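You operate a simulated robot arm through the tools that you are given. There is no shell and no other tool. Be economical: measure what you need, move in short steps, check, and stop when the job is done.

You are at the controls of a simulated two-armed robot. One attempt, no reset.

Task
Hold the white jug on the top of the sample table steady with one hand and put the shim with the largest size on its label from the steel platform before the sealer in it with the other.
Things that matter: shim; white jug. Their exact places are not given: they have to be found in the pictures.

The check looks at the end state, three seconds after you hand in, the way a careful person would. Anything else that was tipped, shoved, dropped, spilled or broken makes it a failure.

Robot
Two 6-joint arms with two-finger parallel grippers on one trunk, on a base that drives. Base frame: it is fixed to the floor where the robot stands at the start and does not move with it; the origin is under the middle of the robot, x ahead of it, y to its left, z up; the surface under the hand at the start is at about z = 0.832. Units: m, rad, N and s.
The left shoulder is at the start at [0.06, 0.187, 1.172], the right one opposite. With the tool pointing down near the work surface each hand reaches from about 0.2 to 0.62 m from the robot's upright axis, wherever it stands, measured 20 degrees to its own side. Places, roughly: white jug [-2.25, 0, 0.75]. Payload 1.57 kg a hand.
Tool frame (each hand has its own): the origin (TCP) lies between the finger pads and is the grasp point; the fingertips stand 0.03 m ahead of it; z points along the fingers, y is the line along which they close. Largest opening 0.11 m; finger width 0.024, thickness 0.012; the body of the gripper, 0.048 by 0.112 m, starts 0.078 m behind the TCP.
Orientation is that of the tool frame in the base frame, as a unit quaternion [x, y, z, w]. With the fingers straight down and closing along the base's y, the tool's x points along the base's -x, its y along +y and its z along -z.

Tools
- The arms move only by the tool step_arm. It takes "left_series", "right_series" or both (then of equal length, played together; a hand with none holds still); each is a list that holds one entry, the list of rows, each a list of 7 numbers: the finger opening in cm, from 0 to 11, then the shift along the base's x, y, z in units of 200 mm (1.0 is 200 mm), then the turn, a rotation vector about the base's x, y, z in units of 60 degrees (1.0 is 60 degrees). In form: [[[jaw, dx, dy, dz, wx, wy, wz], ...]]. A call has 1 to 20 rows; each row is the pose to reach, as a shift and turn from the pose commanded when the call began. A call with a number of a shift or a turn outside -1 to 1 is refused whole. Each row takes 0.2 s and may step no farther than 0.05 m and 0.15 rad from the row before; otherwise, or with a gripper value out of range, the whole call is refused. A pose out of reach is approached as far as the arm can. The call stops where the force on the tool passes 40 N (or 10 N more than at its start, if that is more) or the arm is blocked; 0.2 s more then pass. The fingers move at their own pace (about 0.153 m/s each) and stop on an object; they squeeze with about 26 N. The grip force told is the motor's: it shows also when the fingers shut on nothing. Time passes only in rows, and 0.2 s behind the last, so rows that repeat a pose let the fingers close. It gives the time, the measured TCP pose, the force on the tool (base axes), the opening and the grip force at its end, in the units of the frame above (readings bear some noise), with the torque about the TCP (base axes, N m) and any sound that the robot's microphone picked up.
- Cameras (640 x 400 px; columns grow to the right, rows downward): "scene" is now at [0.0109, 0.0173, 1.7071]; the picture's right is [0.25, -0.97, 0.00], its down [-0.80, -0.20, -0.57] and it looks along [0.55, 0.14, -0.82] (base axes); focal length 257 px, centre (320, 200). "left" rides on the left gripper at [0.07, -0.016, -0.141] in its tool frame; the picture's right is [0.23, 0.97, 0.00], its down [-0.86, 0.20, -0.48] and it looks along [-0.47, 0.11, 0.88] (tool axes); focal length 222 px, centre (320, 200). "right" rides on the right gripper at [0.07, 0.016, -0.141] in its tool frame; the picture's right is [-0.23, 0.97, 0.00], its down [-0.86, -0.20, -0.48] and it looks along [-0.47, -0.11, 0.88] (tool axes); focal length 222 px, centre (320, 200).
- snapshot(camera): a new picture of that camera. It takes no simulated time.
- move_column(by): slides the trunk up (or, below 0, down) by that many m; the arms and the scene camera ride with it, the base frame stays. It gives what a move gives, with no picture.
- base_move(legs): drives the robot by 1 to 6 legs, each [ahead, left, turn to the left] in m, m and rad, along the robot's own axes; the way and the turn of a leg run together, so that a leg with both is an arc; at most 1.5 m and 3.142 rad a leg. The arms and the cameras ride along, it lands a little off, and it stops where it bumps. It gives what a move gives.
- pan_tilt(pan, tilt): turns the head with the scene camera to pan (to the left, within 1.501 rad either way) and tilt (down, from -0.506 to 1.204), counted from straight ahead of the robot. It gives what a move gives.
- locate(camera, pixels): for up to 12 pixels [column, row] of the newest picture of that camera ("zoom" is the newest enlarged one), the place [x, y, z] in the base frame of the surface seen there, good to about 0.002 m. It takes no simulated time.
- inspect(camera, box): a new picture of the part [left, top, right, bottom] of that camera's present view, enlarged. It takes no simulated time.
- hand_in(): hands the job in; it is judged then, once.

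Keep the steps short. Do not move on a guess: measure, check each grasp and each placing, and mend mistakes. In all there are 80 turns and 70 pictures (those below and enlarged ones count). Leave the grippers open and the arms clear of the work at the hand-in unless told otherwise, and finish with a single line.

The tools are called after "Call:" as name(argument=value, ...) on one line, values as JSON. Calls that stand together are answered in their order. step_arm: Moves the arms, as the interface text tells. Its arguments: {"type":"object","properties":{"left_series":{"type":"array","items":{"type":"array","items":{"type":"array","items":{"type":"number"}}}},"right_series":{"type":"array","items":{"type":"array","items":{"type":"array","items":{"type":"number"}}}}},"required":[]} The other tools are called the same way: move_column (by) slides the trunk up or down; base_move (legs) drives the base; pan_tilt (pan, tilt) turns the head that bears the scene camera; snapshot (camera) takes a picture; locate (camera, pixels) gives the place of the surface under pixels of a picture; inspect (camera, box) takes an enlarged picture of a part of a camera's view; hand_in () hands the job in.

At the start:

```text
time: 0.0
left_ee_pos: [0.4012, 0.3522, 1.1578]
left_ee_rot: [0.001, 1.0, 0.0, 0.001]
left_contact_force: [0.2, -0.3, 0.7]
left_ft_torque: [0.0, 0.01, -0.01]
left_finger_gap: 0.11
left_gripper_force: 0.1
right_ee_pos: [0.4989, -0.088, 1.1937]
right_ee_rot: [0.0, 1.0, 0.0, 0.001]
right_contact_force: [-0.5, 0.3, -0.9]
right_ft_torque: [0.0, 0.02, 0.01]
right_finger_gap: 0.11
right_gripper_force: 0.0
trunk travel left (down, up): [-0.8, 0.19]
robot x, y, heading: [0.0017, 0.002, 0.001]
head pan, tilt: [0.25, 0.967]
```

scene: 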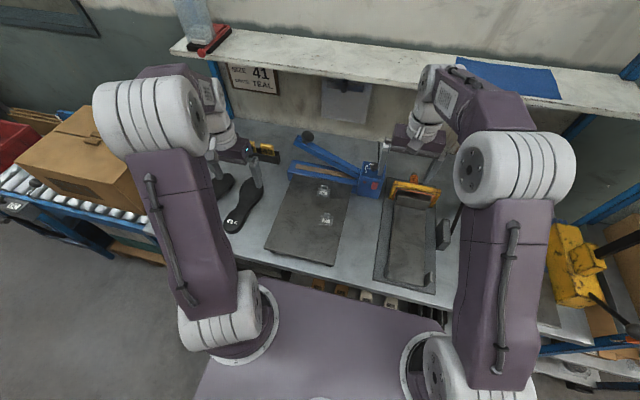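
right: 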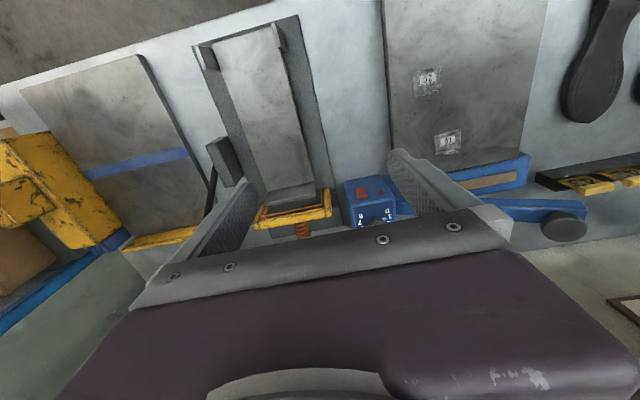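
left: 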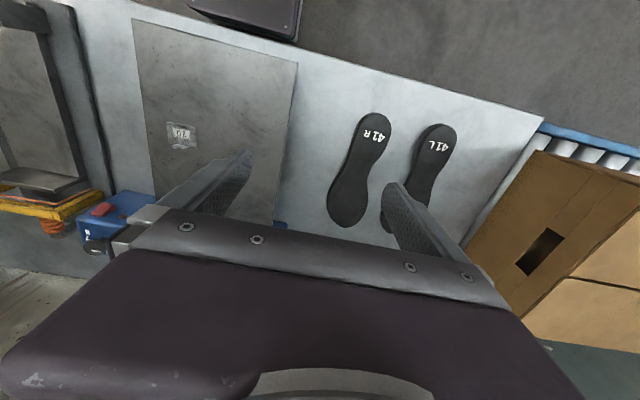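

I see two small labelled pieces on the steel plate in front of the blue sealer (right camera near (427,81) and (447,142)). I enlarge them to read the labels.

Call:
inspect(camera="right", box=[390, 50, 490, 170])

Call:
inspect(camera="scene", box=[255, 125, 455, 295])

```text
3.33 times, centred on (440, 110) of right
```

zoom: 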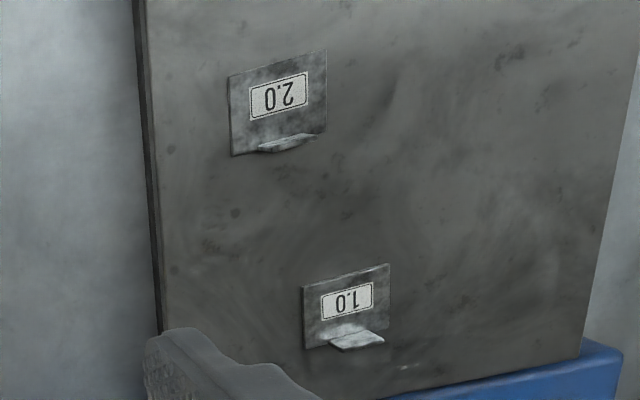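

```text
2.35 times, centred on (355, 210) of scene
```

zoom: 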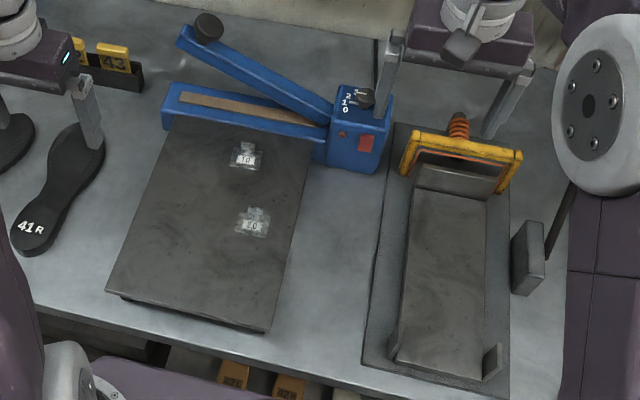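

Two shims: 1.0 (near the sealer) and 2.0 (nearer me). I want the 2.0. It has a raised tab on its far edge. I zoom in to measure it.

Call:
inspect(camera="right", box=[407, 60, 447, 104])

Call:
inspect(camera="scene", box=[300, 175, 350, 240])

```text
9.09 times, centred on (427, 82) of right
```

zoom: 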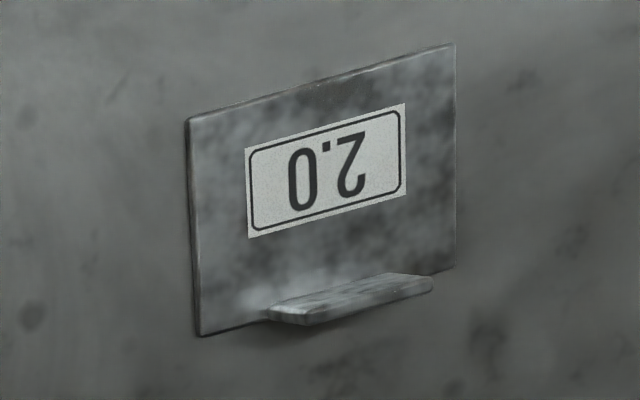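

```text
6.15 times, centred on (325, 208) of scene
```

zoom: 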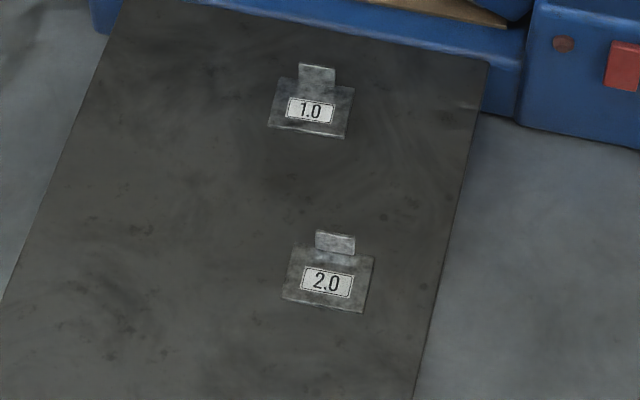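

I measure the 2.0 shim's corners and tab from the zoomed scene view, plus the platform beside it.

Call:
locate(camera="zoom", pixels=[[295, 250], [373, 260], [361, 310], [284, 297], [319, 233], [353, 238], [335, 243], [319, 247], [352, 252], [326, 283], [400, 290], [335, 222]])

Call:
inspect(camera="right", box=[407, 60, 447, 104])

```text
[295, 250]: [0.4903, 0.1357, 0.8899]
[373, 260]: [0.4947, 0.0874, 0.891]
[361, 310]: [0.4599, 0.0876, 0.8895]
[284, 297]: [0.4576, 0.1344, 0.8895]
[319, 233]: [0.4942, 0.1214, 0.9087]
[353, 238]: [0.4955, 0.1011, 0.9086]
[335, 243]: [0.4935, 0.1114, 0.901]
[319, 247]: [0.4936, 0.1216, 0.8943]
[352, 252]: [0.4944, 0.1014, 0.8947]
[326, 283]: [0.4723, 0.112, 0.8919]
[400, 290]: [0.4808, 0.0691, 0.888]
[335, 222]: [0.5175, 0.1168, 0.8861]
```

```text
9.09 times, centred on (427, 82) of right
```

zoom: 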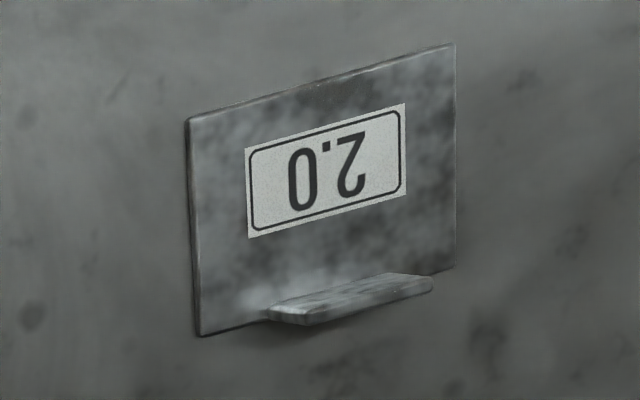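

The 2.0 shim: plate about 48 x 36 mm, tab centred near [0.495, 0.111], top z 0.909, platform z ≈ 0.887. I check the height of things around the descent path (sealer lever, knob, shelf) in the scene view.

Call:
snapshot(camera="scene")

Call:
locate(camera="scene", pixels=[[307, 137], [330, 150], [360, 165], [371, 172], [325, 172], [320, 70], [300, 62], [323, 188], [412, 188], [400, 250]])

```text
61 pictures are left
```

scene: 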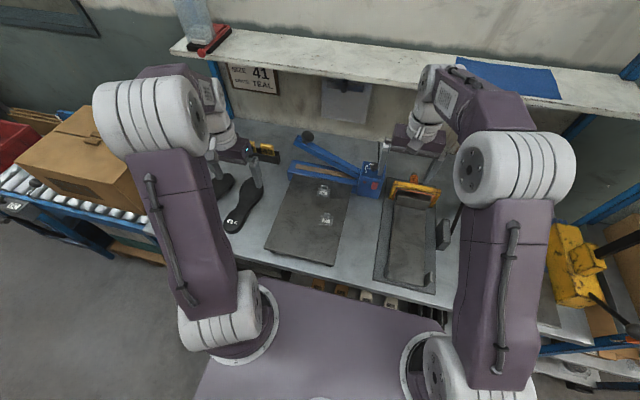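

```text
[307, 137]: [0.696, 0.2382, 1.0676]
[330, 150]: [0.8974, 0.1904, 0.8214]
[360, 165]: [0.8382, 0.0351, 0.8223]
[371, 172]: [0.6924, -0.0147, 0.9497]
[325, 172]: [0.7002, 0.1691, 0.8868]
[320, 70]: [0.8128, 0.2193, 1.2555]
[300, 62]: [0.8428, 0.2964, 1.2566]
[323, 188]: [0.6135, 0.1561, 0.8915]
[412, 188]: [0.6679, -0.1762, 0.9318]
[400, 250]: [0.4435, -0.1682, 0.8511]
```

Nothing tall lies near the tab; the lever is beyond x 0.65. The left hand will take the shim. First half of the move above the tab while turning -90° about z; the right hand moves a bit out of the way.

Call:
step_arm(left_series=[[[6, 0.04, -0.1, 0, 0, 0, -0.125], [6, 0.08, -0.2, 0, 0, 0, -0.25], [6, 0.12, -0.3, 0, 0, 0, -0.375], [6, 0.16, -0.4, 0, 0, 0, -0.5], [6, 0.2, -0.5, 0, 0, 0, -0.625], [6, 0.24, -0.6, 0, 0, 0, -0.75]]], right_series=[[[11, -0.05, -0.1, 0, 0, 0, 0], [11, -0.1, -0.2, 0, 0, 0, 0], [11, -0.15, -0.3, 0, 0, 0, 0], [11, -0.2, -0.4, 0, 0, 0, 0], [11, -0.25, -0.5, 0, 0, 0, 0], [11, -0.3, -0.6, 0, 0, 0, 0]]])

Call:
step_arm(left_series=[[[6, 0.04, -0.1, -0.05, 0, 0, -0.125], [6, 0.08, -0.2, -0.1, 0, 0, -0.25], [6, 0.12, -0.3, -0.15, 0, 0, -0.375], [6, 0.16, -0.4, -0.2, 0, 0, -0.5], [6, 0.2, -0.5, -0.25, 0, 0, -0.625], [6, 0.235, -0.605, -0.3, 0, 0, -0.75], [6, 0.235, -0.605, -0.3, 0, 0, -0.75]]])

```text
time: 1.4
left_ee_pos: [0.4493, 0.2322, 1.159]
left_ee_rot: [0.384, 0.923, 0.0, 0.0]
left_contact_force: [-0.4, -0.1, 0.0]
left_ft_torque: [0.0, 0.04, 0.02]
left_finger_gap: 0.0602
left_gripper_force: 0.1
right_ee_pos: [0.4393, -0.2091, 1.1925]
right_ee_rot: [0.0, 1.0, 0.0, -0.001]
right_contact_force: [-0.8, -0.2, 0.0]
right_ft_torque: [0.05, -0.02, 0.03]
right_finger_gap: 0.1101
right_gripper_force: 0.0
trunk travel left (down, up): [-0.8, 0.19]
robot x, y, heading: [0.0038, 0.0012, -0.003]
head pan, tilt: [0.25, 0.967]
```

```text
time: 3.0
left_ee_pos: [0.4946, 0.1121, 1.0984]
left_ee_rot: [0.708, 0.706, -0.001, 0.001]
left_contact_force: [0.5, -0.3, 0.0]
left_ft_torque: [-0.02, 0.0, -0.04]
left_finger_gap: 0.0601
left_gripper_force: 0.0
right_ee_pos: [0.4385, -0.208, 1.1943]
right_ee_rot: [0.0, 1.0, -0.001, 0.0]
right_contact_force: [0.2, 0.3, -0.2]
right_ft_torque: [0.02, 0.03, 0.01]
right_finger_gap: 0.1099
right_gripper_force: 0.0
trunk travel left (down, up): [-0.8, 0.19]
robot x, y, heading: [-0.0044, 0.0008, 0.004]
head pan, tilt: [0.25, 0.967]
```

The left hand is above the tab. I descend to about z 0.96 and look.

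Call:
step_arm(left_series=[[[5, 0, 0, -0.2, 0, 0, 0], [5, 0, 0, -0.4, 0, 0, 0], [5, 0, 0, -0.55, 0, 0, 0], [5, 0, 0, -0.69, 0, 0, 0], [5, 0, 0, -0.69, 0, 0, 0]]])

Call:
snapshot(camera="left")

Call:
inspect(camera="scene", box=[260, 140, 380, 240])

```text
time: 4.2
left_ee_pos: [0.4952, 0.1117, 0.9611]
left_ee_rot: [0.707, 0.707, -0.001, 0.0]
left_contact_force: [-1.1, 0.3, -0.8]
left_ft_torque: [0.05, 0.01, 0.0]
left_finger_gap: 0.0503
left_gripper_force: 0.1
right_ee_pos: [0.4385, -0.2074, 1.1932]
right_ee_rot: [0.001, 1.0, 0.0, 0.0]
right_contact_force: [-0.2, 0.2, -0.6]
right_ft_torque: [-0.02, 0.03, -0.04]
right_finger_gap: 0.11
right_gripper_force: 0.1
trunk travel left (down, up): [-0.8, 0.19]
robot x, y, heading: [0.0001, 0.0033, 0.0]
head pan, tilt: [0.25, 0.967]
```

```text
60 pictures are left
```

left: 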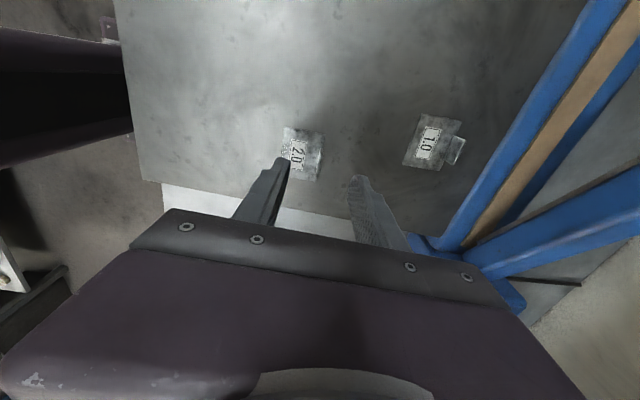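

```text
4.00 times, centred on (320, 190) of scene
```

zoom: 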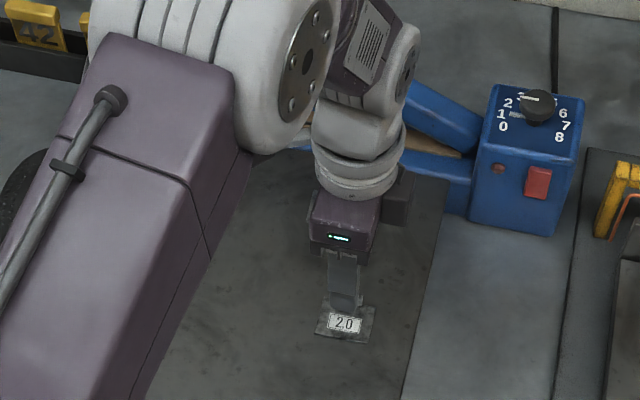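

Alignment looks right: near finger over the plate, far finger beyond the tab. Descend so the tips are ~3 mm above the plate, then close.

Call:
step_arm(left_series=[[[4, 0, 0, -0.1, 0, 0, 0], [4, 0, 0, -0.187, 0, 0, 0], [4, 0, 0, -0.187, 0, 0, 0], [0, 0, 0, -0.187, 0, 0, 0], [0, 0, 0, -0.187, 0, 0, 0], [0, 0, 0, -0.187, 0, 0, 0]]])

Call:
inspect(camera="left", box=[220, 90, 440, 260])

```text
time: 5.6
left_ee_pos: [0.495, 0.1124, 0.9227]
left_ee_rot: [0.707, 0.707, 0.0, 0.001]
left_contact_force: [-0.4, -1.0, 0.5]
left_ft_torque: [-0.01, -0.01, -0.02]
left_finger_gap: 0.0016
left_gripper_force: 23.7
right_ee_pos: [0.4385, -0.2083, 1.1938]
right_ee_rot: [0.0, 1.0, 0.0, 0.0]
right_contact_force: [-0.8, 0.4, -0.2]
right_ft_torque: [0.03, -0.03, 0.02]
right_finger_gap: 0.11
right_gripper_force: 0.1
trunk travel left (down, up): [-0.8, 0.19]
robot x, y, heading: [-0.0, -0.0018, -0.003]
head pan, tilt: [0.25, 0.967]
```

```text
2.35 times, centred on (330, 175) of left
```

zoom: 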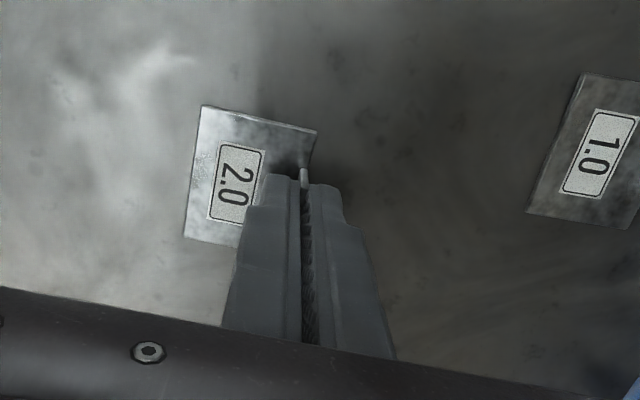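

The fingers hold the tab (gap 1.6 mm). Lift straight up and check.

Call:
step_arm(left_series=[[[0, 0, 0, 0.1, 0, 0, 0], [0, 0, 0, 0.3, 0, 0, 0], [0, 0, 0, 0.5, 0, 0, 0], [0, 0, 0, 0.7, 0, 0, 0], [0, 0, 0, 0.9, 0, 0, 0], [0, 0, 0, 1.0, 0, 0, 0]]])

Call:
inspect(camera="left", box=[220, 90, 440, 260])

Call:
inspect(camera="scene", box=[260, 140, 400, 260])

```text
time: 7.0
left_ee_pos: [0.4964, 0.1114, 1.1238]
left_ee_rot: [0.707, 0.707, 0.0, 0.001]
left_contact_force: [1.1, 0.2, -0.8]
left_ft_torque: [0.01, 0.01, 0.0]
left_finger_gap: 0.0018
left_gripper_force: 22.9
right_ee_pos: [0.4391, -0.2077, 1.1921]
right_ee_rot: [-0.001, 1.0, -0.001, 0.0]
right_contact_force: [0.0, -0.9, -1.2]
right_ft_torque: [0.02, -0.01, 0.0]
right_finger_gap: 0.1102
right_gripper_force: 0.2
trunk travel left (down, up): [-0.8, 0.19]
robot x, y, heading: [-0.0014, 0.0009, 0.004]
head pan, tilt: [0.25, 0.967]
```

```text
2.35 times, centred on (330, 175) of left
```

zoom: 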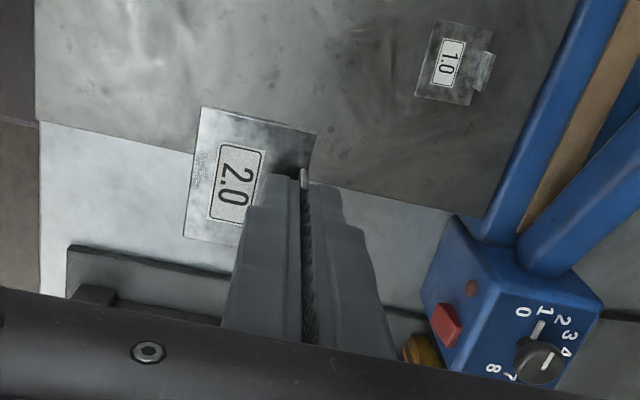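

```text
3.33 times, centred on (330, 200) of scene
```

zoom: 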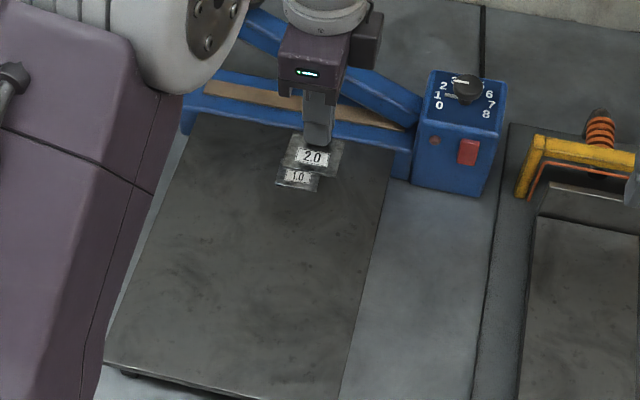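

The 2.0 shim is held. Before driving I look left and right for obstacles.

Call:
pan_tilt(pan=1.5, tilt=0.5)

Call:
snapshot(camera="scene")

Call:
pan_tilt(pan=-1.5, tilt=0.5)

Call:
snapshot(camera="scene")

```text
time: 8.4
left_ee_pos: [0.4979, 0.1116, 1.122]
left_ee_rot: [0.707, 0.707, -0.001, 0.001]
left_contact_force: [0.4, 0.4, 0.0]
left_ft_torque: [-0.03, 0.01, 0.02]
left_finger_gap: 0.0017
left_gripper_force: 24.0
right_ee_pos: [0.4388, -0.2085, 1.1925]
right_ee_rot: [0.0, 1.0, -0.001, 0.001]
right_contact_force: [0.3, -0.3, 0.5]
right_ft_torque: [0.0, 0.0, -0.01]
right_finger_gap: 0.1097
right_gripper_force: 0.1
trunk travel left (down, up): [-0.8, 0.19]
robot x, y, heading: [0.0002, 0.0017, -0.0]
head pan, tilt: [1.499, 0.499]
```

```text
55 pictures are left
```

scene: 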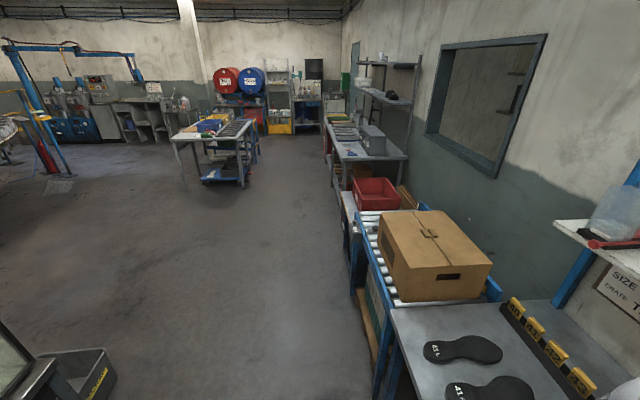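

```text
time: 11.0
left_ee_pos: [0.4967, 0.1104, 1.1217]
left_ee_rot: [0.707, 0.707, 0.001, 0.001]
left_contact_force: [-0.1, 0.3, 0.1]
left_ft_torque: [-0.04, 0.02, 0.0]
left_finger_gap: 0.0019
left_gripper_force: 23.5
right_ee_pos: [0.4387, -0.2079, 1.1932]
right_ee_rot: [0.001, 1.0, 0.0, 0.0]
right_contact_force: [-0.6, 0.3, 0.5]
right_ft_torque: [-0.02, -0.01, 0.0]
right_finger_gap: 0.1099
right_gripper_force: 0.0
trunk travel left (down, up): [-0.8, 0.19]
robot x, y, heading: [-0.0047, 0.0027, -0.003]
head pan, tilt: [-1.499, 0.499]
```

```text
54 pictures are left
```

scene: 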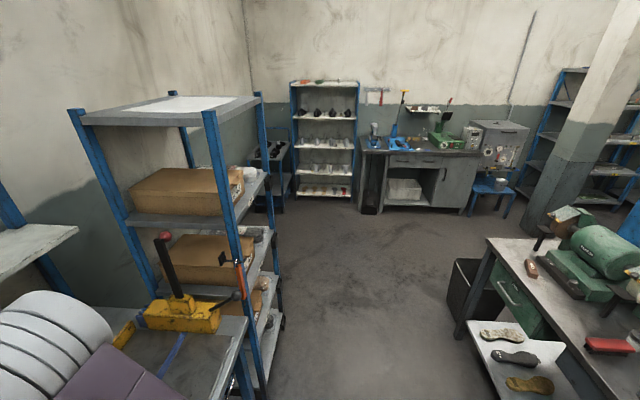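

There's a crate behind-left and a bench behind-right. I measure them in this view.

Call:
locate(camera="scene", pixels=[[492, 242], [460, 340], [600, 390], [530, 390], [470, 265], [380, 380], [250, 390], [540, 265], [585, 220], [600, 345]])

Call:
pan_tilt(pan=1.5, tilt=0.9)

Call:
snapshot(camera="scene")

```text
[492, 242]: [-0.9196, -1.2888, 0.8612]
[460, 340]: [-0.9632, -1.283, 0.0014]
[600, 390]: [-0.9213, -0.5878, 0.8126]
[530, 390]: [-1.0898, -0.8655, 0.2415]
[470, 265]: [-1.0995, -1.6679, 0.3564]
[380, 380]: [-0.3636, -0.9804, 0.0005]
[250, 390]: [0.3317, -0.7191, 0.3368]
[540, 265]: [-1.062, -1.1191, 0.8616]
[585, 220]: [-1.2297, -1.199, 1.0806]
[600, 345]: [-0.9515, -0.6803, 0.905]
```

```text
time: 13.6
left_ee_pos: [0.4965, 0.1119, 1.1231]
left_ee_rot: [0.707, 0.707, -0.001, 0.001]
left_contact_force: [-0.2, 0.5, 0.0]
left_ft_torque: [0.02, -0.01, -0.01]
left_finger_gap: 0.002
left_gripper_force: 23.8
right_ee_pos: [0.4376, -0.2083, 1.1936]
right_ee_rot: [0.0, 1.0, 0.0, 0.001]
right_contact_force: [-0.4, -0.1, -0.7]
right_ft_torque: [0.02, -0.02, -0.01]
right_finger_gap: 0.1099
right_gripper_force: 0.0
trunk travel left (down, up): [-0.8, 0.19]
robot x, y, heading: [0.0007, 0.0009, -0.001]
head pan, tilt: [1.499, 0.901]
```

```text
53 pictures are left
```

scene: 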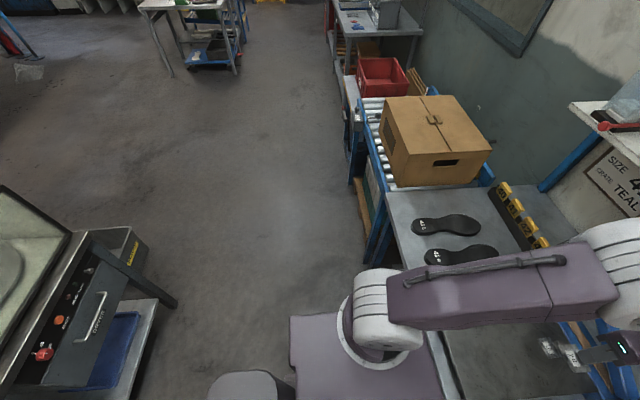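

There's a machine behind me on the left too. I measure its corners.

Call:
locate(camera="scene", pixels=[[140, 232], [175, 305], [125, 262], [70, 235], [60, 390], [150, 330], [5, 190], [100, 390], [250, 250], [360, 240], [240, 385], [20, 130]])

Call:
pan_tilt(pan=1.5, tilt=0.25)

Call:
snapshot(camera="scene")

```text
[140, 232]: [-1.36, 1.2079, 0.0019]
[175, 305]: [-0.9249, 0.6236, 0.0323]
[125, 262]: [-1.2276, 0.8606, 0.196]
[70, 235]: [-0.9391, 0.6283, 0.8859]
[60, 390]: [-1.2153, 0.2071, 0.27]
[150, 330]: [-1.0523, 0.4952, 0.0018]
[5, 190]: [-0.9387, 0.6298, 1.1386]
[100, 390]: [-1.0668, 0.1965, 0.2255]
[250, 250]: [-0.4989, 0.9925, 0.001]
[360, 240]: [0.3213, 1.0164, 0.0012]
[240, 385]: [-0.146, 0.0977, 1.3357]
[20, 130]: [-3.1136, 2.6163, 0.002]
```

```text
time: 14.7
left_ee_pos: [0.4951, 0.1108, 1.1236]
left_ee_rot: [0.707, 0.707, 0.0, 0.001]
left_contact_force: [0.1, 0.0, -0.6]
left_ft_torque: [0.0, -0.04, -0.01]
left_finger_gap: 0.0019
left_gripper_force: 23.4
right_ee_pos: [0.4385, -0.2073, 1.1941]
right_ee_rot: [0.0, 1.0, 0.0, 0.001]
right_contact_force: [-0.9, -0.5, 0.1]
right_ft_torque: [-0.01, 0.01, 0.0]
right_finger_gap: 0.1099
right_gripper_force: 0.1
trunk travel left (down, up): [-0.8, 0.19]
robot x, y, heading: [-0.0019, -0.0013, -0.003]
head pan, tilt: [1.499, 0.25]
```

```text
52 pictures are left
```

scene: 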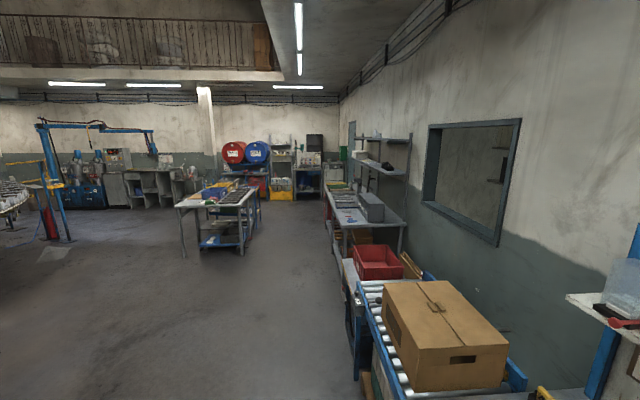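

The aisle runs between my table and an island at x ≈ -0.92; the way round is to the left (clear of the crate up to y ≈ 1.2). I pull both arms in for driving.

Call:
step_arm(left_series=[[[0, -0.15, 0.1, 0, 0, 0, 0], [0, -0.3, 0.2, 0, 0, 0, 0], [0, -0.45, 0.3, 0, 0, 0, 0], [0, -0.6, 0.4, 0, 0, 0, 0], [0, -0.75, 0.5, 0, 0, 0, 0], [0, -0.8, 0.55, 0, 0, 0, 0]]], right_series=[[[11, -0.1, 0, 0, 0, 0, 0], [11, -0.2, 0, 0, 0, 0, 0], [11, -0.3, 0, 0, 0, 0, 0], [11, -0.4, 0, 0, 0, 0, 0], [11, -0.45, 0, 0, 0, 0, 0], [11, -0.5, 0, 0, 0, 0, 0]]])

Call:
base_move(legs=[[-0.32, 0, 0]])

Call:
snapshot(camera="scene")

```text
time: 16.1
left_ee_pos: [0.3328, 0.2214, 1.1215]
left_ee_rot: [0.708, 0.706, 0.0, 0.0]
left_contact_force: [0.1, 0.0, -1.2]
left_ft_torque: [-0.01, -0.01, -0.01]
left_finger_gap: 0.0019
left_gripper_force: 23.2
right_ee_pos: [0.3387, -0.2083, 1.1926]
right_ee_rot: [0.0, 1.0, 0.0, -0.001]
right_contact_force: [-0.1, -0.3, -0.7]
right_ft_torque: [0.0, 0.01, 0.0]
right_finger_gap: 0.1099
right_gripper_force: 0.1
trunk travel left (down, up): [-0.8, 0.19]
robot x, y, heading: [0.0005, 0.0024, -0.0]
head pan, tilt: [1.499, 0.25]
```

```text
time: 18.2
left_ee_pos: [0.018, 0.2221, 1.1225]
left_ee_rot: [0.706, 0.708, -0.002, 0.0]
left_contact_force: [0.8, -0.4, -0.7]
left_ft_torque: [0.02, 0.02, -0.01]
left_finger_gap: 0.0017
left_gripper_force: 23.5
right_ee_pos: [0.0229, -0.209, 1.1915]
right_ee_rot: [0.0, 1.0, 0.0, 0.0]
right_contact_force: [0.3, 0.1, 0.1]
right_ft_torque: [-0.02, -0.01, 0.02]
right_finger_gap: 0.11
right_gripper_force: 0.0
trunk travel left (down, up): [-0.8, 0.19]
robot x, y, heading: [-0.32, -0.0024, -0.002]
head pan, tilt: [1.499, 0.25]
```

```text
51 pictures are left
```

scene: 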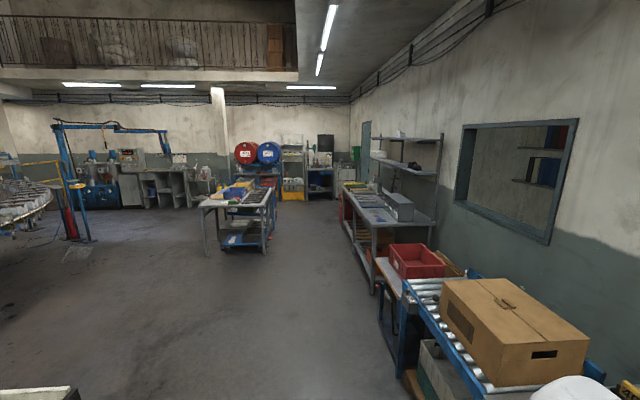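

Backed up cleanly. Now turn left 90° in place, then 0.9 m along the aisle.

Call:
base_move(legs=[[0, 0, 1.571], [0.9, 0, 0]])

Call:
pan_tilt(pan=0.9, tilt=0.5)

Call:
snapshot(camera="scene")

```text
time: 26.8
left_ee_pos: [-0.529, 1.2408, 1.1233]
left_ee_rot: [0.01, 1.0, 0.0, 0.001]
left_contact_force: [0.0, 0.1, -1.1]
left_ft_torque: [0.02, -0.02, -0.02]
left_finger_gap: 0.0018
left_gripper_force: 23.7
right_ee_pos: [-0.0988, 1.2366, 1.1928]
right_ee_rot: [-0.701, 0.713, 0.0, -0.001]
right_contact_force: [0.5, -0.9, -0.5]
right_ft_torque: [-0.01, -0.01, -0.02]
right_finger_gap: 0.11
right_gripper_force: 0.0
trunk travel left (down, up): [-0.8, 0.19]
robot x, y, heading: [-0.3097, 0.9033, 1.548]
head pan, tilt: [1.499, 0.25]
```

```text
time: 27.8
left_ee_pos: [-0.5296, 1.2415, 1.1216]
left_ee_rot: [0.009, 1.0, -0.001, 0.001]
left_contact_force: [0.5, 0.1, -0.6]
left_ft_torque: [-0.03, 0.0, 0.02]
left_finger_gap: 0.0017
left_gripper_force: 23.2
right_ee_pos: [-0.099, 1.2377, 1.1928]
right_ee_rot: [-0.7, 0.714, 0.0, 0.0]
right_contact_force: [0.4, -0.4, 0.1]
right_ft_torque: [0.01, 0.02, 0.04]
right_finger_gap: 0.1098
right_gripper_force: 0.0
trunk travel left (down, up): [-0.8, 0.19]
robot x, y, heading: [-0.314, 0.9003, 1.553]
head pan, tilt: [0.901, 0.499]
```

```text
50 pictures are left
```

scene: 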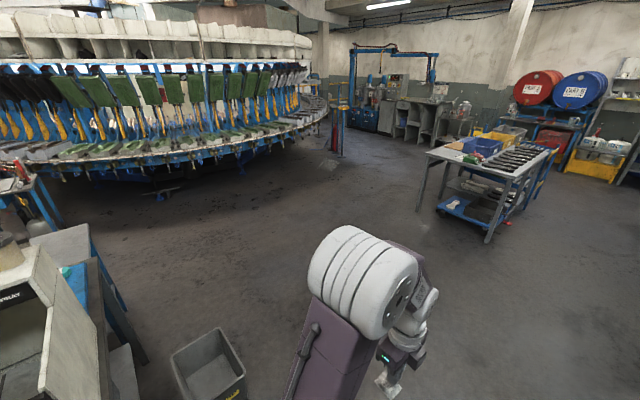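

I pan further left to see behind the island.

Call:
pan_tilt(pan=1.5, tilt=0.5)

Call:
snapshot(camera="scene")

```text
time: 28.8
left_ee_pos: [-0.5287, 1.2416, 1.1228]
left_ee_rot: [0.01, 1.0, 0.0, 0.0]
left_contact_force: [0.1, 0.3, 0.1]
left_ft_torque: [-0.01, 0.0, 0.0]
left_finger_gap: 0.0018
left_gripper_force: 23.2
right_ee_pos: [-0.0997, 1.2378, 1.1938]
right_ee_rot: [-0.7, 0.714, -0.001, 0.0]
right_contact_force: [-0.2, -0.1, 0.6]
right_ft_torque: [0.0, 0.0, -0.03]
right_finger_gap: 0.1102
right_gripper_force: 0.0
trunk travel left (down, up): [-0.8, 0.19]
robot x, y, heading: [-0.3128, 0.9016, 1.551]
head pan, tilt: [1.499, 0.499]
```

```text
49 pictures are left
```

scene: 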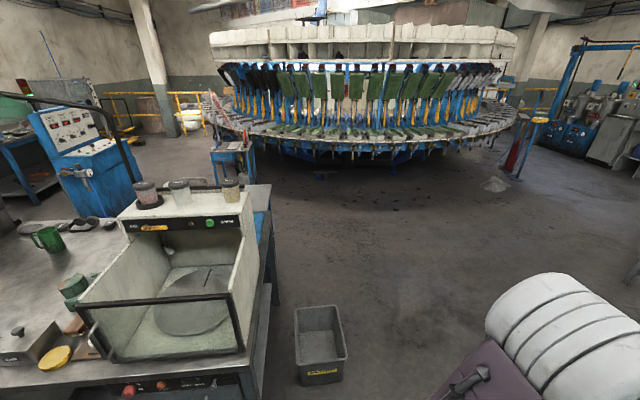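

I look for the sample table near [-2.25, 0]. Candidates: the small blue table at (233,155).

Call:
locate(camera="scene", pixels=[[233, 150], [215, 155], [251, 148], [250, 200], [170, 185], [50, 238], [345, 320], [320, 310], [380, 150], [240, 130], [90, 180], [265, 215]])

Call:
inspect(camera="scene", box=[180, 100, 300, 210])

```text
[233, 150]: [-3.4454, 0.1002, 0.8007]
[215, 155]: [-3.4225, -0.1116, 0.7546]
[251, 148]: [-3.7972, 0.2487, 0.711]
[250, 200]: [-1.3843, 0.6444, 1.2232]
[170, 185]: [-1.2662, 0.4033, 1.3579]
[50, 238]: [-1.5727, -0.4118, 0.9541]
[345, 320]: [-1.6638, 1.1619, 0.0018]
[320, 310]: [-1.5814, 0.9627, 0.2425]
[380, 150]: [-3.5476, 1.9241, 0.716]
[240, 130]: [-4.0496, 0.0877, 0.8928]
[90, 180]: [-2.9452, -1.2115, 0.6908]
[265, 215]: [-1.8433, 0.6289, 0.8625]
```

```text
3.64 times, centred on (240, 155) of scene
```

zoom: 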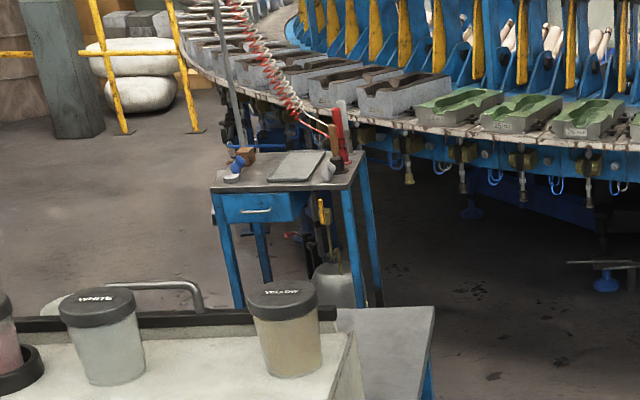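

The island spans x -0.92…-1.85, y up to 0.63; the jug must be behind it. I drive around: 0.95 m ahead, turn left 90°, 1.3 m ahead, then look left.

Call:
base_move(legs=[[0.95, 0, 0], [0, 0, 1.59], [1.3, 0, 0]])

Call:
snapshot(camera="scene")

```text
time: 43.8
left_ee_pos: [-1.9119, 1.5749, 1.1222]
left_ee_rot: [0.723, -0.691, -0.001, 0.0]
left_contact_force: [1.2, -0.6, 0.0]
left_ft_torque: [0.02, 0.01, 0.01]
left_finger_gap: 0.0017
left_gripper_force: 23.5
right_ee_pos: [-1.9371, 2.0059, 1.1927]
right_ee_rot: [1.0, 0.022, 0.0, 0.0]
right_contact_force: [0.1, -0.4, -0.5]
right_ft_torque: [0.01, 0.01, 0.0]
right_finger_gap: 0.1099
right_gripper_force: 0.0
trunk travel left (down, up): [-0.8, 0.19]
robot x, y, heading: [-1.5862, 1.8122, -3.098]
head pan, tilt: [1.499, 0.499]
```

```text
47 pictures are left
```

scene: 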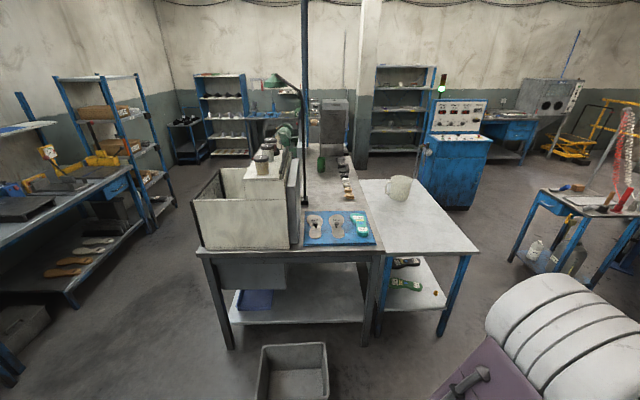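

The jug stands on a small grey-white table at (398,188). I zoom and measure it.

Call:
inspect(camera="scene", box=[355, 160, 485, 260])

Call:
locate(camera="scene", pixels=[[392, 190], [407, 190], [400, 177], [398, 198], [478, 250], [386, 252], [440, 182], [362, 182], [470, 260], [300, 345], [325, 395], [445, 330]])

```text
4.00 times, centred on (420, 210) of scene
```

zoom: 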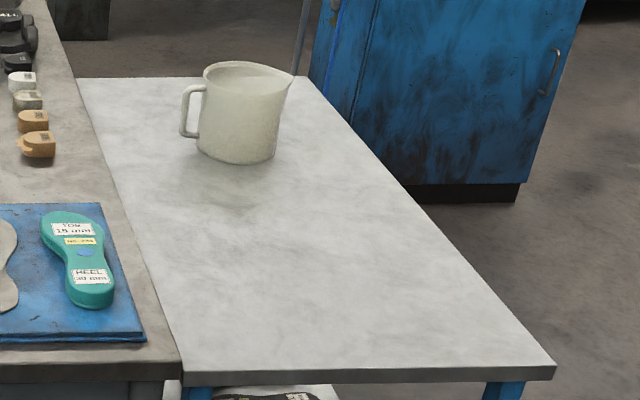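

```text
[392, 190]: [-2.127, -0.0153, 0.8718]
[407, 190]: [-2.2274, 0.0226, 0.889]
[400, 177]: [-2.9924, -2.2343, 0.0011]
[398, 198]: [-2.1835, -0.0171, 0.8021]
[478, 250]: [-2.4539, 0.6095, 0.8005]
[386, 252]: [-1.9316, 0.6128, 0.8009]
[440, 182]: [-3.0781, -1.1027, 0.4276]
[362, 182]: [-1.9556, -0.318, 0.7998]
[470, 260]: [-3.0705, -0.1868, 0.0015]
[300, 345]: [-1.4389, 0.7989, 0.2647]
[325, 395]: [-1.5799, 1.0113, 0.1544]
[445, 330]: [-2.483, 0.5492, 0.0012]
```

Sample table: x -2.45…-1.93, y -0.32…0.61, z 0.80; jug at about [-2.17, -0.03], handle toward +x. I'd approach from the west side (x < -2.45) facing +x. I measure the free space there.

Call:
locate(camera="scene", pixels=[[512, 258], [543, 195], [510, 215], [580, 285], [632, 220], [535, 250], [580, 190], [560, 235], [427, 205], [465, 207], [425, 140], [489, 140]])

Call:
pan_tilt(pan=0.5, tilt=0.5)

Call:
snapshot(camera="scene")

```text
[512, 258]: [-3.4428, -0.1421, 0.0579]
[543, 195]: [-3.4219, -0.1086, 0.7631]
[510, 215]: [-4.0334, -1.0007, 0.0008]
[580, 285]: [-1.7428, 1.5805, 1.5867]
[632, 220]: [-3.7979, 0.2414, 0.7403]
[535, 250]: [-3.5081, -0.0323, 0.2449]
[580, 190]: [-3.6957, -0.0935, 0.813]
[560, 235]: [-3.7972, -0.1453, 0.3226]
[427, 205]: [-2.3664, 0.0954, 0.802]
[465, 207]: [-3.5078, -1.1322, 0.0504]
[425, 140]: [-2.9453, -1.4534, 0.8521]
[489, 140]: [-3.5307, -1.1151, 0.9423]
```

```text
time: 45.1
left_ee_pos: [-1.9133, 1.5763, 1.1221]
left_ee_rot: [0.723, -0.691, 0.0, -0.001]
left_contact_force: [0.2, -0.1, -0.4]
left_ft_torque: [0.04, 0.0, 0.0]
left_finger_gap: 0.002
left_gripper_force: 23.6
right_ee_pos: [-1.9377, 2.0062, 1.1915]
right_ee_rot: [1.0, 0.023, 0.0, 0.0]
right_contact_force: [-0.2, -0.6, -0.3]
right_ft_torque: [0.02, -0.04, 0.01]
right_finger_gap: 0.1102
right_gripper_force: 0.2
trunk travel left (down, up): [-0.8, 0.19]
robot x, y, heading: [-1.5909, 1.8086, -3.093]
head pan, tilt: [0.499, 0.499]
```

```text
45 pictures are left
```

scene: 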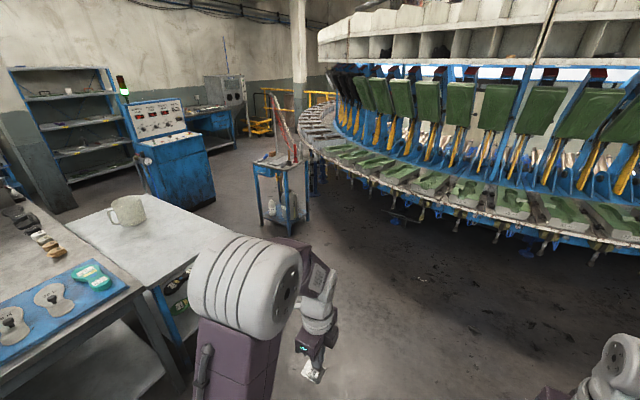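

I measure the carousel's near edge.

Call:
locate(camera="scene", pixels=[[305, 150], [340, 172], [400, 195], [470, 218], [540, 232], [630, 245], [310, 190], [276, 172], [257, 170]])

```text
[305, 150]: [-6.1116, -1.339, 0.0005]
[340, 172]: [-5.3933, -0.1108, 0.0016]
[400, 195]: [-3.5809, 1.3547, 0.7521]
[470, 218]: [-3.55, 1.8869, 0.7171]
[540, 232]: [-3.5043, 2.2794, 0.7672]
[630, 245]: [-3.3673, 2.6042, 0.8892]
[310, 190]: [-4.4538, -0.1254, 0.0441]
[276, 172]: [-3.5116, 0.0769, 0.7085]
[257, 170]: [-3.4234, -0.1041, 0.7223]
```

Corridor between table (-2.45) and carousel/side table (-3.42…-3.5) is wide enough. I drive 1.25 m ahead, turn about to face +x, then slide 0.9 m right and check.

Call:
base_move(legs=[[1.25, 0, 0], [0, 0, 3.095], [0, -0.9, 0]])

Call:
pan_tilt(pan=-0.9, tilt=0.8)

Call:
snapshot(camera="scene")

```text
time: 62.9
left_ee_pos: [-2.5809, 1.0507, 1.1229]
left_ee_rot: [0.732, 0.681, 0.0, 0.0]
left_contact_force: [0.3, -0.1, -0.7]
left_ft_torque: [-0.02, 0.01, -0.03]
left_finger_gap: 0.0018
left_gripper_force: 23.6
right_ee_pos: [-2.6082, 0.6202, 1.1923]
right_ee_rot: [0.036, 0.999, 0.0, -0.001]
right_contact_force: [0.1, -0.2, -0.5]
right_ft_torque: [-0.01, 0.01, 0.0]
right_finger_gap: 0.1101
right_gripper_force: 0.0
trunk travel left (down, up): [-0.8, 0.19]
robot x, y, heading: [-2.9339, 0.8557, -0.074]
head pan, tilt: [0.499, 0.499]
```

```text
time: 64.4
left_ee_pos: [-2.5814, 1.0486, 1.1222]
left_ee_rot: [0.733, 0.68, 0.0, 0.001]
left_contact_force: [-0.9, -0.1, 0.3]
left_ft_torque: [-0.01, -0.01, 0.02]
left_finger_gap: 0.002
left_gripper_force: 23.4
right_ee_pos: [-2.6079, 0.6185, 1.1918]
right_ee_rot: [0.037, 0.999, 0.0, 0.0]
right_contact_force: [-0.5, 0.3, -0.1]
right_ft_torque: [0.01, 0.01, -0.02]
right_finger_gap: 0.11
right_gripper_force: 0.1
trunk travel left (down, up): [-0.8, 0.19]
robot x, y, heading: [-2.9335, 0.8488, -0.072]
head pan, tilt: [-0.901, 0.799]
```

```text
44 pictures are left
```

scene: 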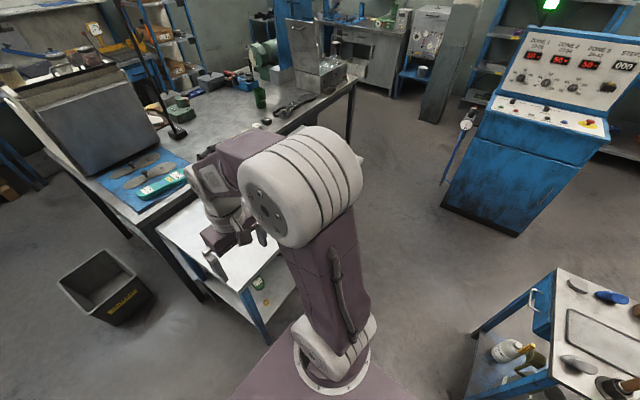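

Corridor is clear (blue cabinet and side table well away). Straighten and slide to y ≈ -0.04.

Call:
base_move(legs=[[0, 0, 0.073], [0.1, -0.45, 0], [0.0, -0.44, 0]])

Call:
pan_tilt(pan=0, tilt=0.85)

Call:
snapshot(camera="scene")

Call:
snapshot(camera="right")

```text
time: 69.9
left_ee_pos: [-2.4951, 0.1936, 1.122]
left_ee_rot: [0.703, 0.711, 0.0, 0.001]
left_contact_force: [0.0, 0.0, -0.7]
left_ft_torque: [-0.03, -0.03, 0.02]
left_finger_gap: 0.0017
left_gripper_force: 24.0
right_ee_pos: [-2.4854, -0.2367, 1.1931]
right_ee_rot: [-0.005, 1.0, -0.001, 0.0]
right_contact_force: [0.4, 0.5, -0.6]
right_ft_torque: [-0.03, 0.0, 0.04]
right_finger_gap: 0.1099
right_gripper_force: 0.0
trunk travel left (down, up): [-0.8, 0.19]
robot x, y, heading: [-2.8288, -0.0318, 0.009]
head pan, tilt: [-0.901, 0.799]
```

```text
time: 71.1
left_ee_pos: [-2.495, 0.1927, 1.1235]
left_ee_rot: [0.703, 0.711, -0.001, 0.001]
left_contact_force: [-0.1, -0.2, 0.5]
left_ft_torque: [0.02, 0.01, 0.0]
left_finger_gap: 0.0016
left_gripper_force: 23.9
right_ee_pos: [-2.485, -0.2386, 1.1936]
right_ee_rot: [-0.006, 1.0, 0.001, -0.001]
right_contact_force: [-0.7, -0.5, -1.2]
right_ft_torque: [0.01, -0.03, -0.01]
right_finger_gap: 0.1099
right_gripper_force: 0.0
trunk travel left (down, up): [-0.8, 0.19]
robot x, y, heading: [-2.8281, -0.0364, 0.01]
head pan, tilt: [0.0, 0.85]
```

```text
43 pictures are left
```

scene: 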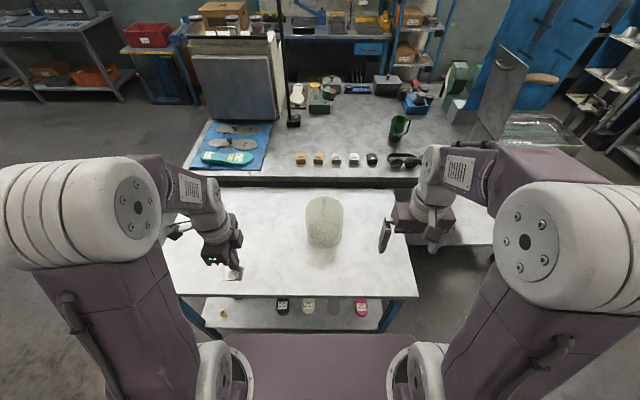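

```text
42 pictures are left
```

right: 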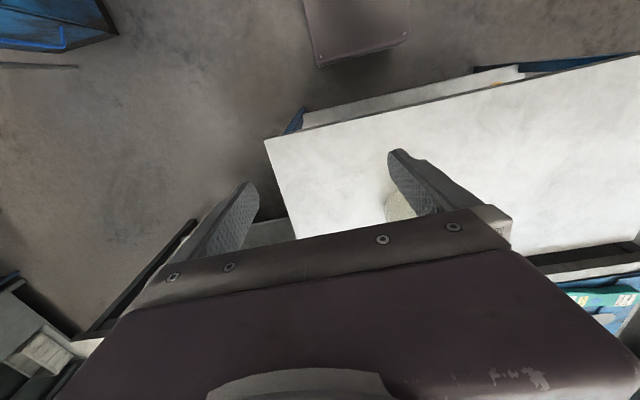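

The jug is right ahead. I zoom in and measure it.

Call:
inspect(camera="scene", box=[280, 175, 370, 265])

Call:
locate(camera="right", pixels=[[355, 60], [300, 140], [265, 140]])

```text
4.44 times, centred on (325, 220) of scene
```

zoom: 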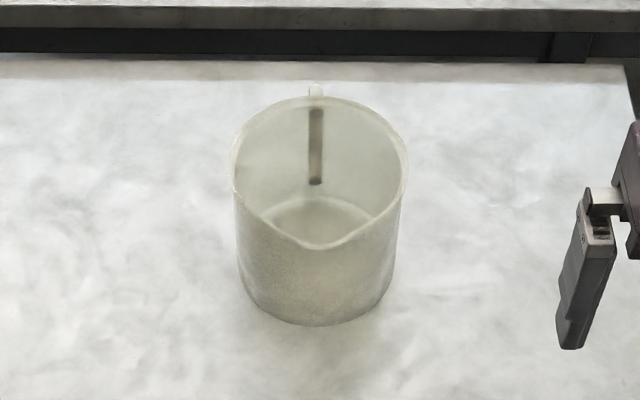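

```text
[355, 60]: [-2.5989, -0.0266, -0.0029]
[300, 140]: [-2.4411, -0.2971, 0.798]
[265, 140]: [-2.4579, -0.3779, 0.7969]
```

Call:
locate(camera="zoom", pixels=[[232, 165], [406, 165], [316, 99], [316, 90], [310, 247], [275, 108], [360, 108], [385, 215], [252, 215], [310, 285], [320, 215], [370, 300]])

```text
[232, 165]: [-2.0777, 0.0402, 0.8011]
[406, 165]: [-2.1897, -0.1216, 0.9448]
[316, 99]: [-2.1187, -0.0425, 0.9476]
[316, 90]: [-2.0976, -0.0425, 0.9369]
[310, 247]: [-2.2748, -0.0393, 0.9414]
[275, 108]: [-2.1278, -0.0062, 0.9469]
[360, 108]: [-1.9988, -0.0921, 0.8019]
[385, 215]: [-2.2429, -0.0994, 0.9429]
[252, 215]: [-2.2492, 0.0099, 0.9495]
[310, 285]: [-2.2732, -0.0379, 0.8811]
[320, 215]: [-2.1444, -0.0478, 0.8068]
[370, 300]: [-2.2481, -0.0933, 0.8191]
```

Jug: rim z ≈ 0.947, centre ≈ [-2.195, -0.042], outer radius ≈ 0.079, so too wide to span; I'll pinch the wall at its right side (y ≈ -0.12) with one finger inside. The base front is at x -2.60; I drive 0.10 m closer and open the right hand to 5 cm.

Call:
base_move(legs=[[0.1, 0, -0.01]])

Call:
inspect(camera="scene", box=[280, 185, 370, 275])

```text
time: 72.2
left_ee_pos: [-2.394, 0.1887, 1.1234]
left_ee_rot: [0.707, 0.707, 0.0, 0.001]
left_contact_force: [0.7, 0.8, -0.4]
left_ft_torque: [-0.03, 0.0, 0.02]
left_finger_gap: 0.0019
left_gripper_force: 23.7
right_ee_pos: [-2.391, -0.2418, 1.1942]
right_ee_rot: [0.001, 1.0, 0.0, 0.0]
right_contact_force: [0.2, 0.1, -1.0]
right_ft_torque: [-0.02, 0.0, -0.02]
right_finger_gap: 0.1099
right_gripper_force: 0.2
trunk travel left (down, up): [-0.8, 0.19]
robot x, y, heading: [-2.7286, -0.0339, -0.002]
head pan, tilt: [0.0, 0.85]
```

```text
4.44 times, centred on (325, 230) of scene
```

zoom: 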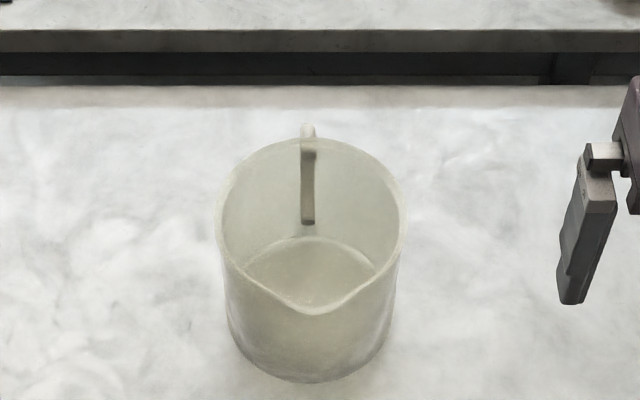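

Call:
locate(camera="zoom", pixels=[[218, 225], [402, 222], [400, 240], [394, 200], [222, 200], [309, 142], [313, 312], [263, 152], [355, 152], [310, 270], [360, 255], [270, 270]])

```text
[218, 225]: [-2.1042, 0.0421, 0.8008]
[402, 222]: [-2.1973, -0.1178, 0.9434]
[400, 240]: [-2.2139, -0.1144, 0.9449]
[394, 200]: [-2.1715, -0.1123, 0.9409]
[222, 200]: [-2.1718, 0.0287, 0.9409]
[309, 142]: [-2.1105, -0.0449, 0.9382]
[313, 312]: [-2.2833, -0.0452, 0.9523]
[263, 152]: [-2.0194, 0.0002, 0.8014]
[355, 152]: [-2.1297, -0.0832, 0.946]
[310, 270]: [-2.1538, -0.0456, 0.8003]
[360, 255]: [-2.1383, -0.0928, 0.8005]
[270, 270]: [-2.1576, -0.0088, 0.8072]
```

Right-side wall at x ≈ -2.195, y ≈ -0.119. I bring the right hand above it (tips well above the rim), 5 cm open, and look.

Call:
step_arm(right_series=[[[5, 0.16, 0.1, -0.1, 0, 0, 0], [5, 0.32, 0.2, -0.2, 0, 0, 0], [5, 0.48, 0.3, -0.3, 0, 0, 0], [5, 0.64, 0.4, -0.4, 0, 0, 0], [5, 0.8, 0.51, -0.5, 0, 0, 0], [5, 0.98, 0.615, -0.58, 0, 0, 0], [5, 0.98, 0.615, -0.62, 0, 0, 0], [5, 0.98, 0.615, -0.62, 0, 0, 0]]])

Call:
snapshot(camera="right")

Call:
inspect(camera="scene", box=[270, 150, 390, 275])

```text
time: 74.0
left_ee_pos: [-2.3919, 0.1889, 1.1235]
left_ee_rot: [0.708, 0.707, -0.001, 0.001]
left_contact_force: [-0.3, 0.4, -0.3]
left_ft_torque: [-0.02, -0.04, 0.01]
left_finger_gap: 0.0019
left_gripper_force: 23.5
right_ee_pos: [-2.1933, -0.1193, 1.0696]
right_ee_rot: [0.001, 1.0, 0.0, 0.0]
right_contact_force: [0.6, -0.1, 0.2]
right_ft_torque: [0.01, -0.01, -0.03]
right_finger_gap: 0.0498
right_gripper_force: 0.1
trunk travel left (down, up): [-0.8, 0.19]
robot x, y, heading: [-2.7287, -0.0316, -0.001]
head pan, tilt: [0.0, 0.85]
```

```text
39 pictures are left
```

right: 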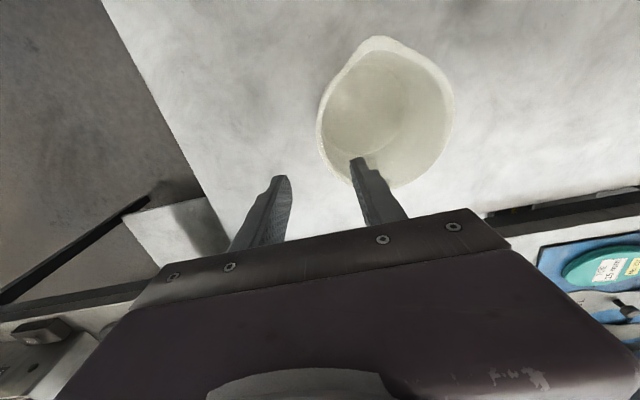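

```text
3.20 times, centred on (330, 212) of scene
```

zoom: 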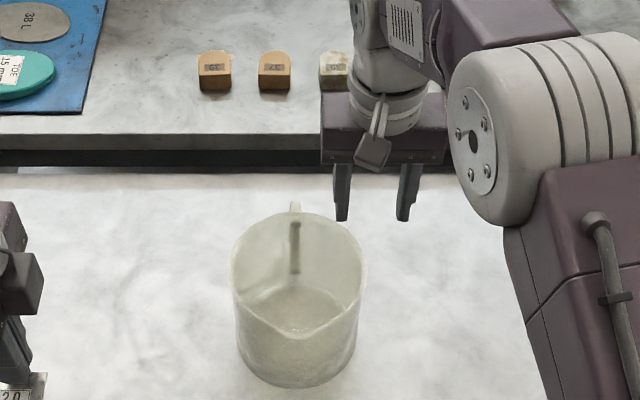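

I check the rim from this overhead view.

Call:
locate(camera="right", pixels=[[319, 125], [321, 140], [325, 100], [451, 100], [448, 135], [376, 39], [400, 186], [330, 160]])

```text
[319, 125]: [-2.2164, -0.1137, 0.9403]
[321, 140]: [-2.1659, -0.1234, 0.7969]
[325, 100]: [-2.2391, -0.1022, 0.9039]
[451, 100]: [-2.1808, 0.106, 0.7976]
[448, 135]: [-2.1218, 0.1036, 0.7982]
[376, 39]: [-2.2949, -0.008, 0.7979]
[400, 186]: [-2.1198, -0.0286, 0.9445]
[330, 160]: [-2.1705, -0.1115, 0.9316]
```

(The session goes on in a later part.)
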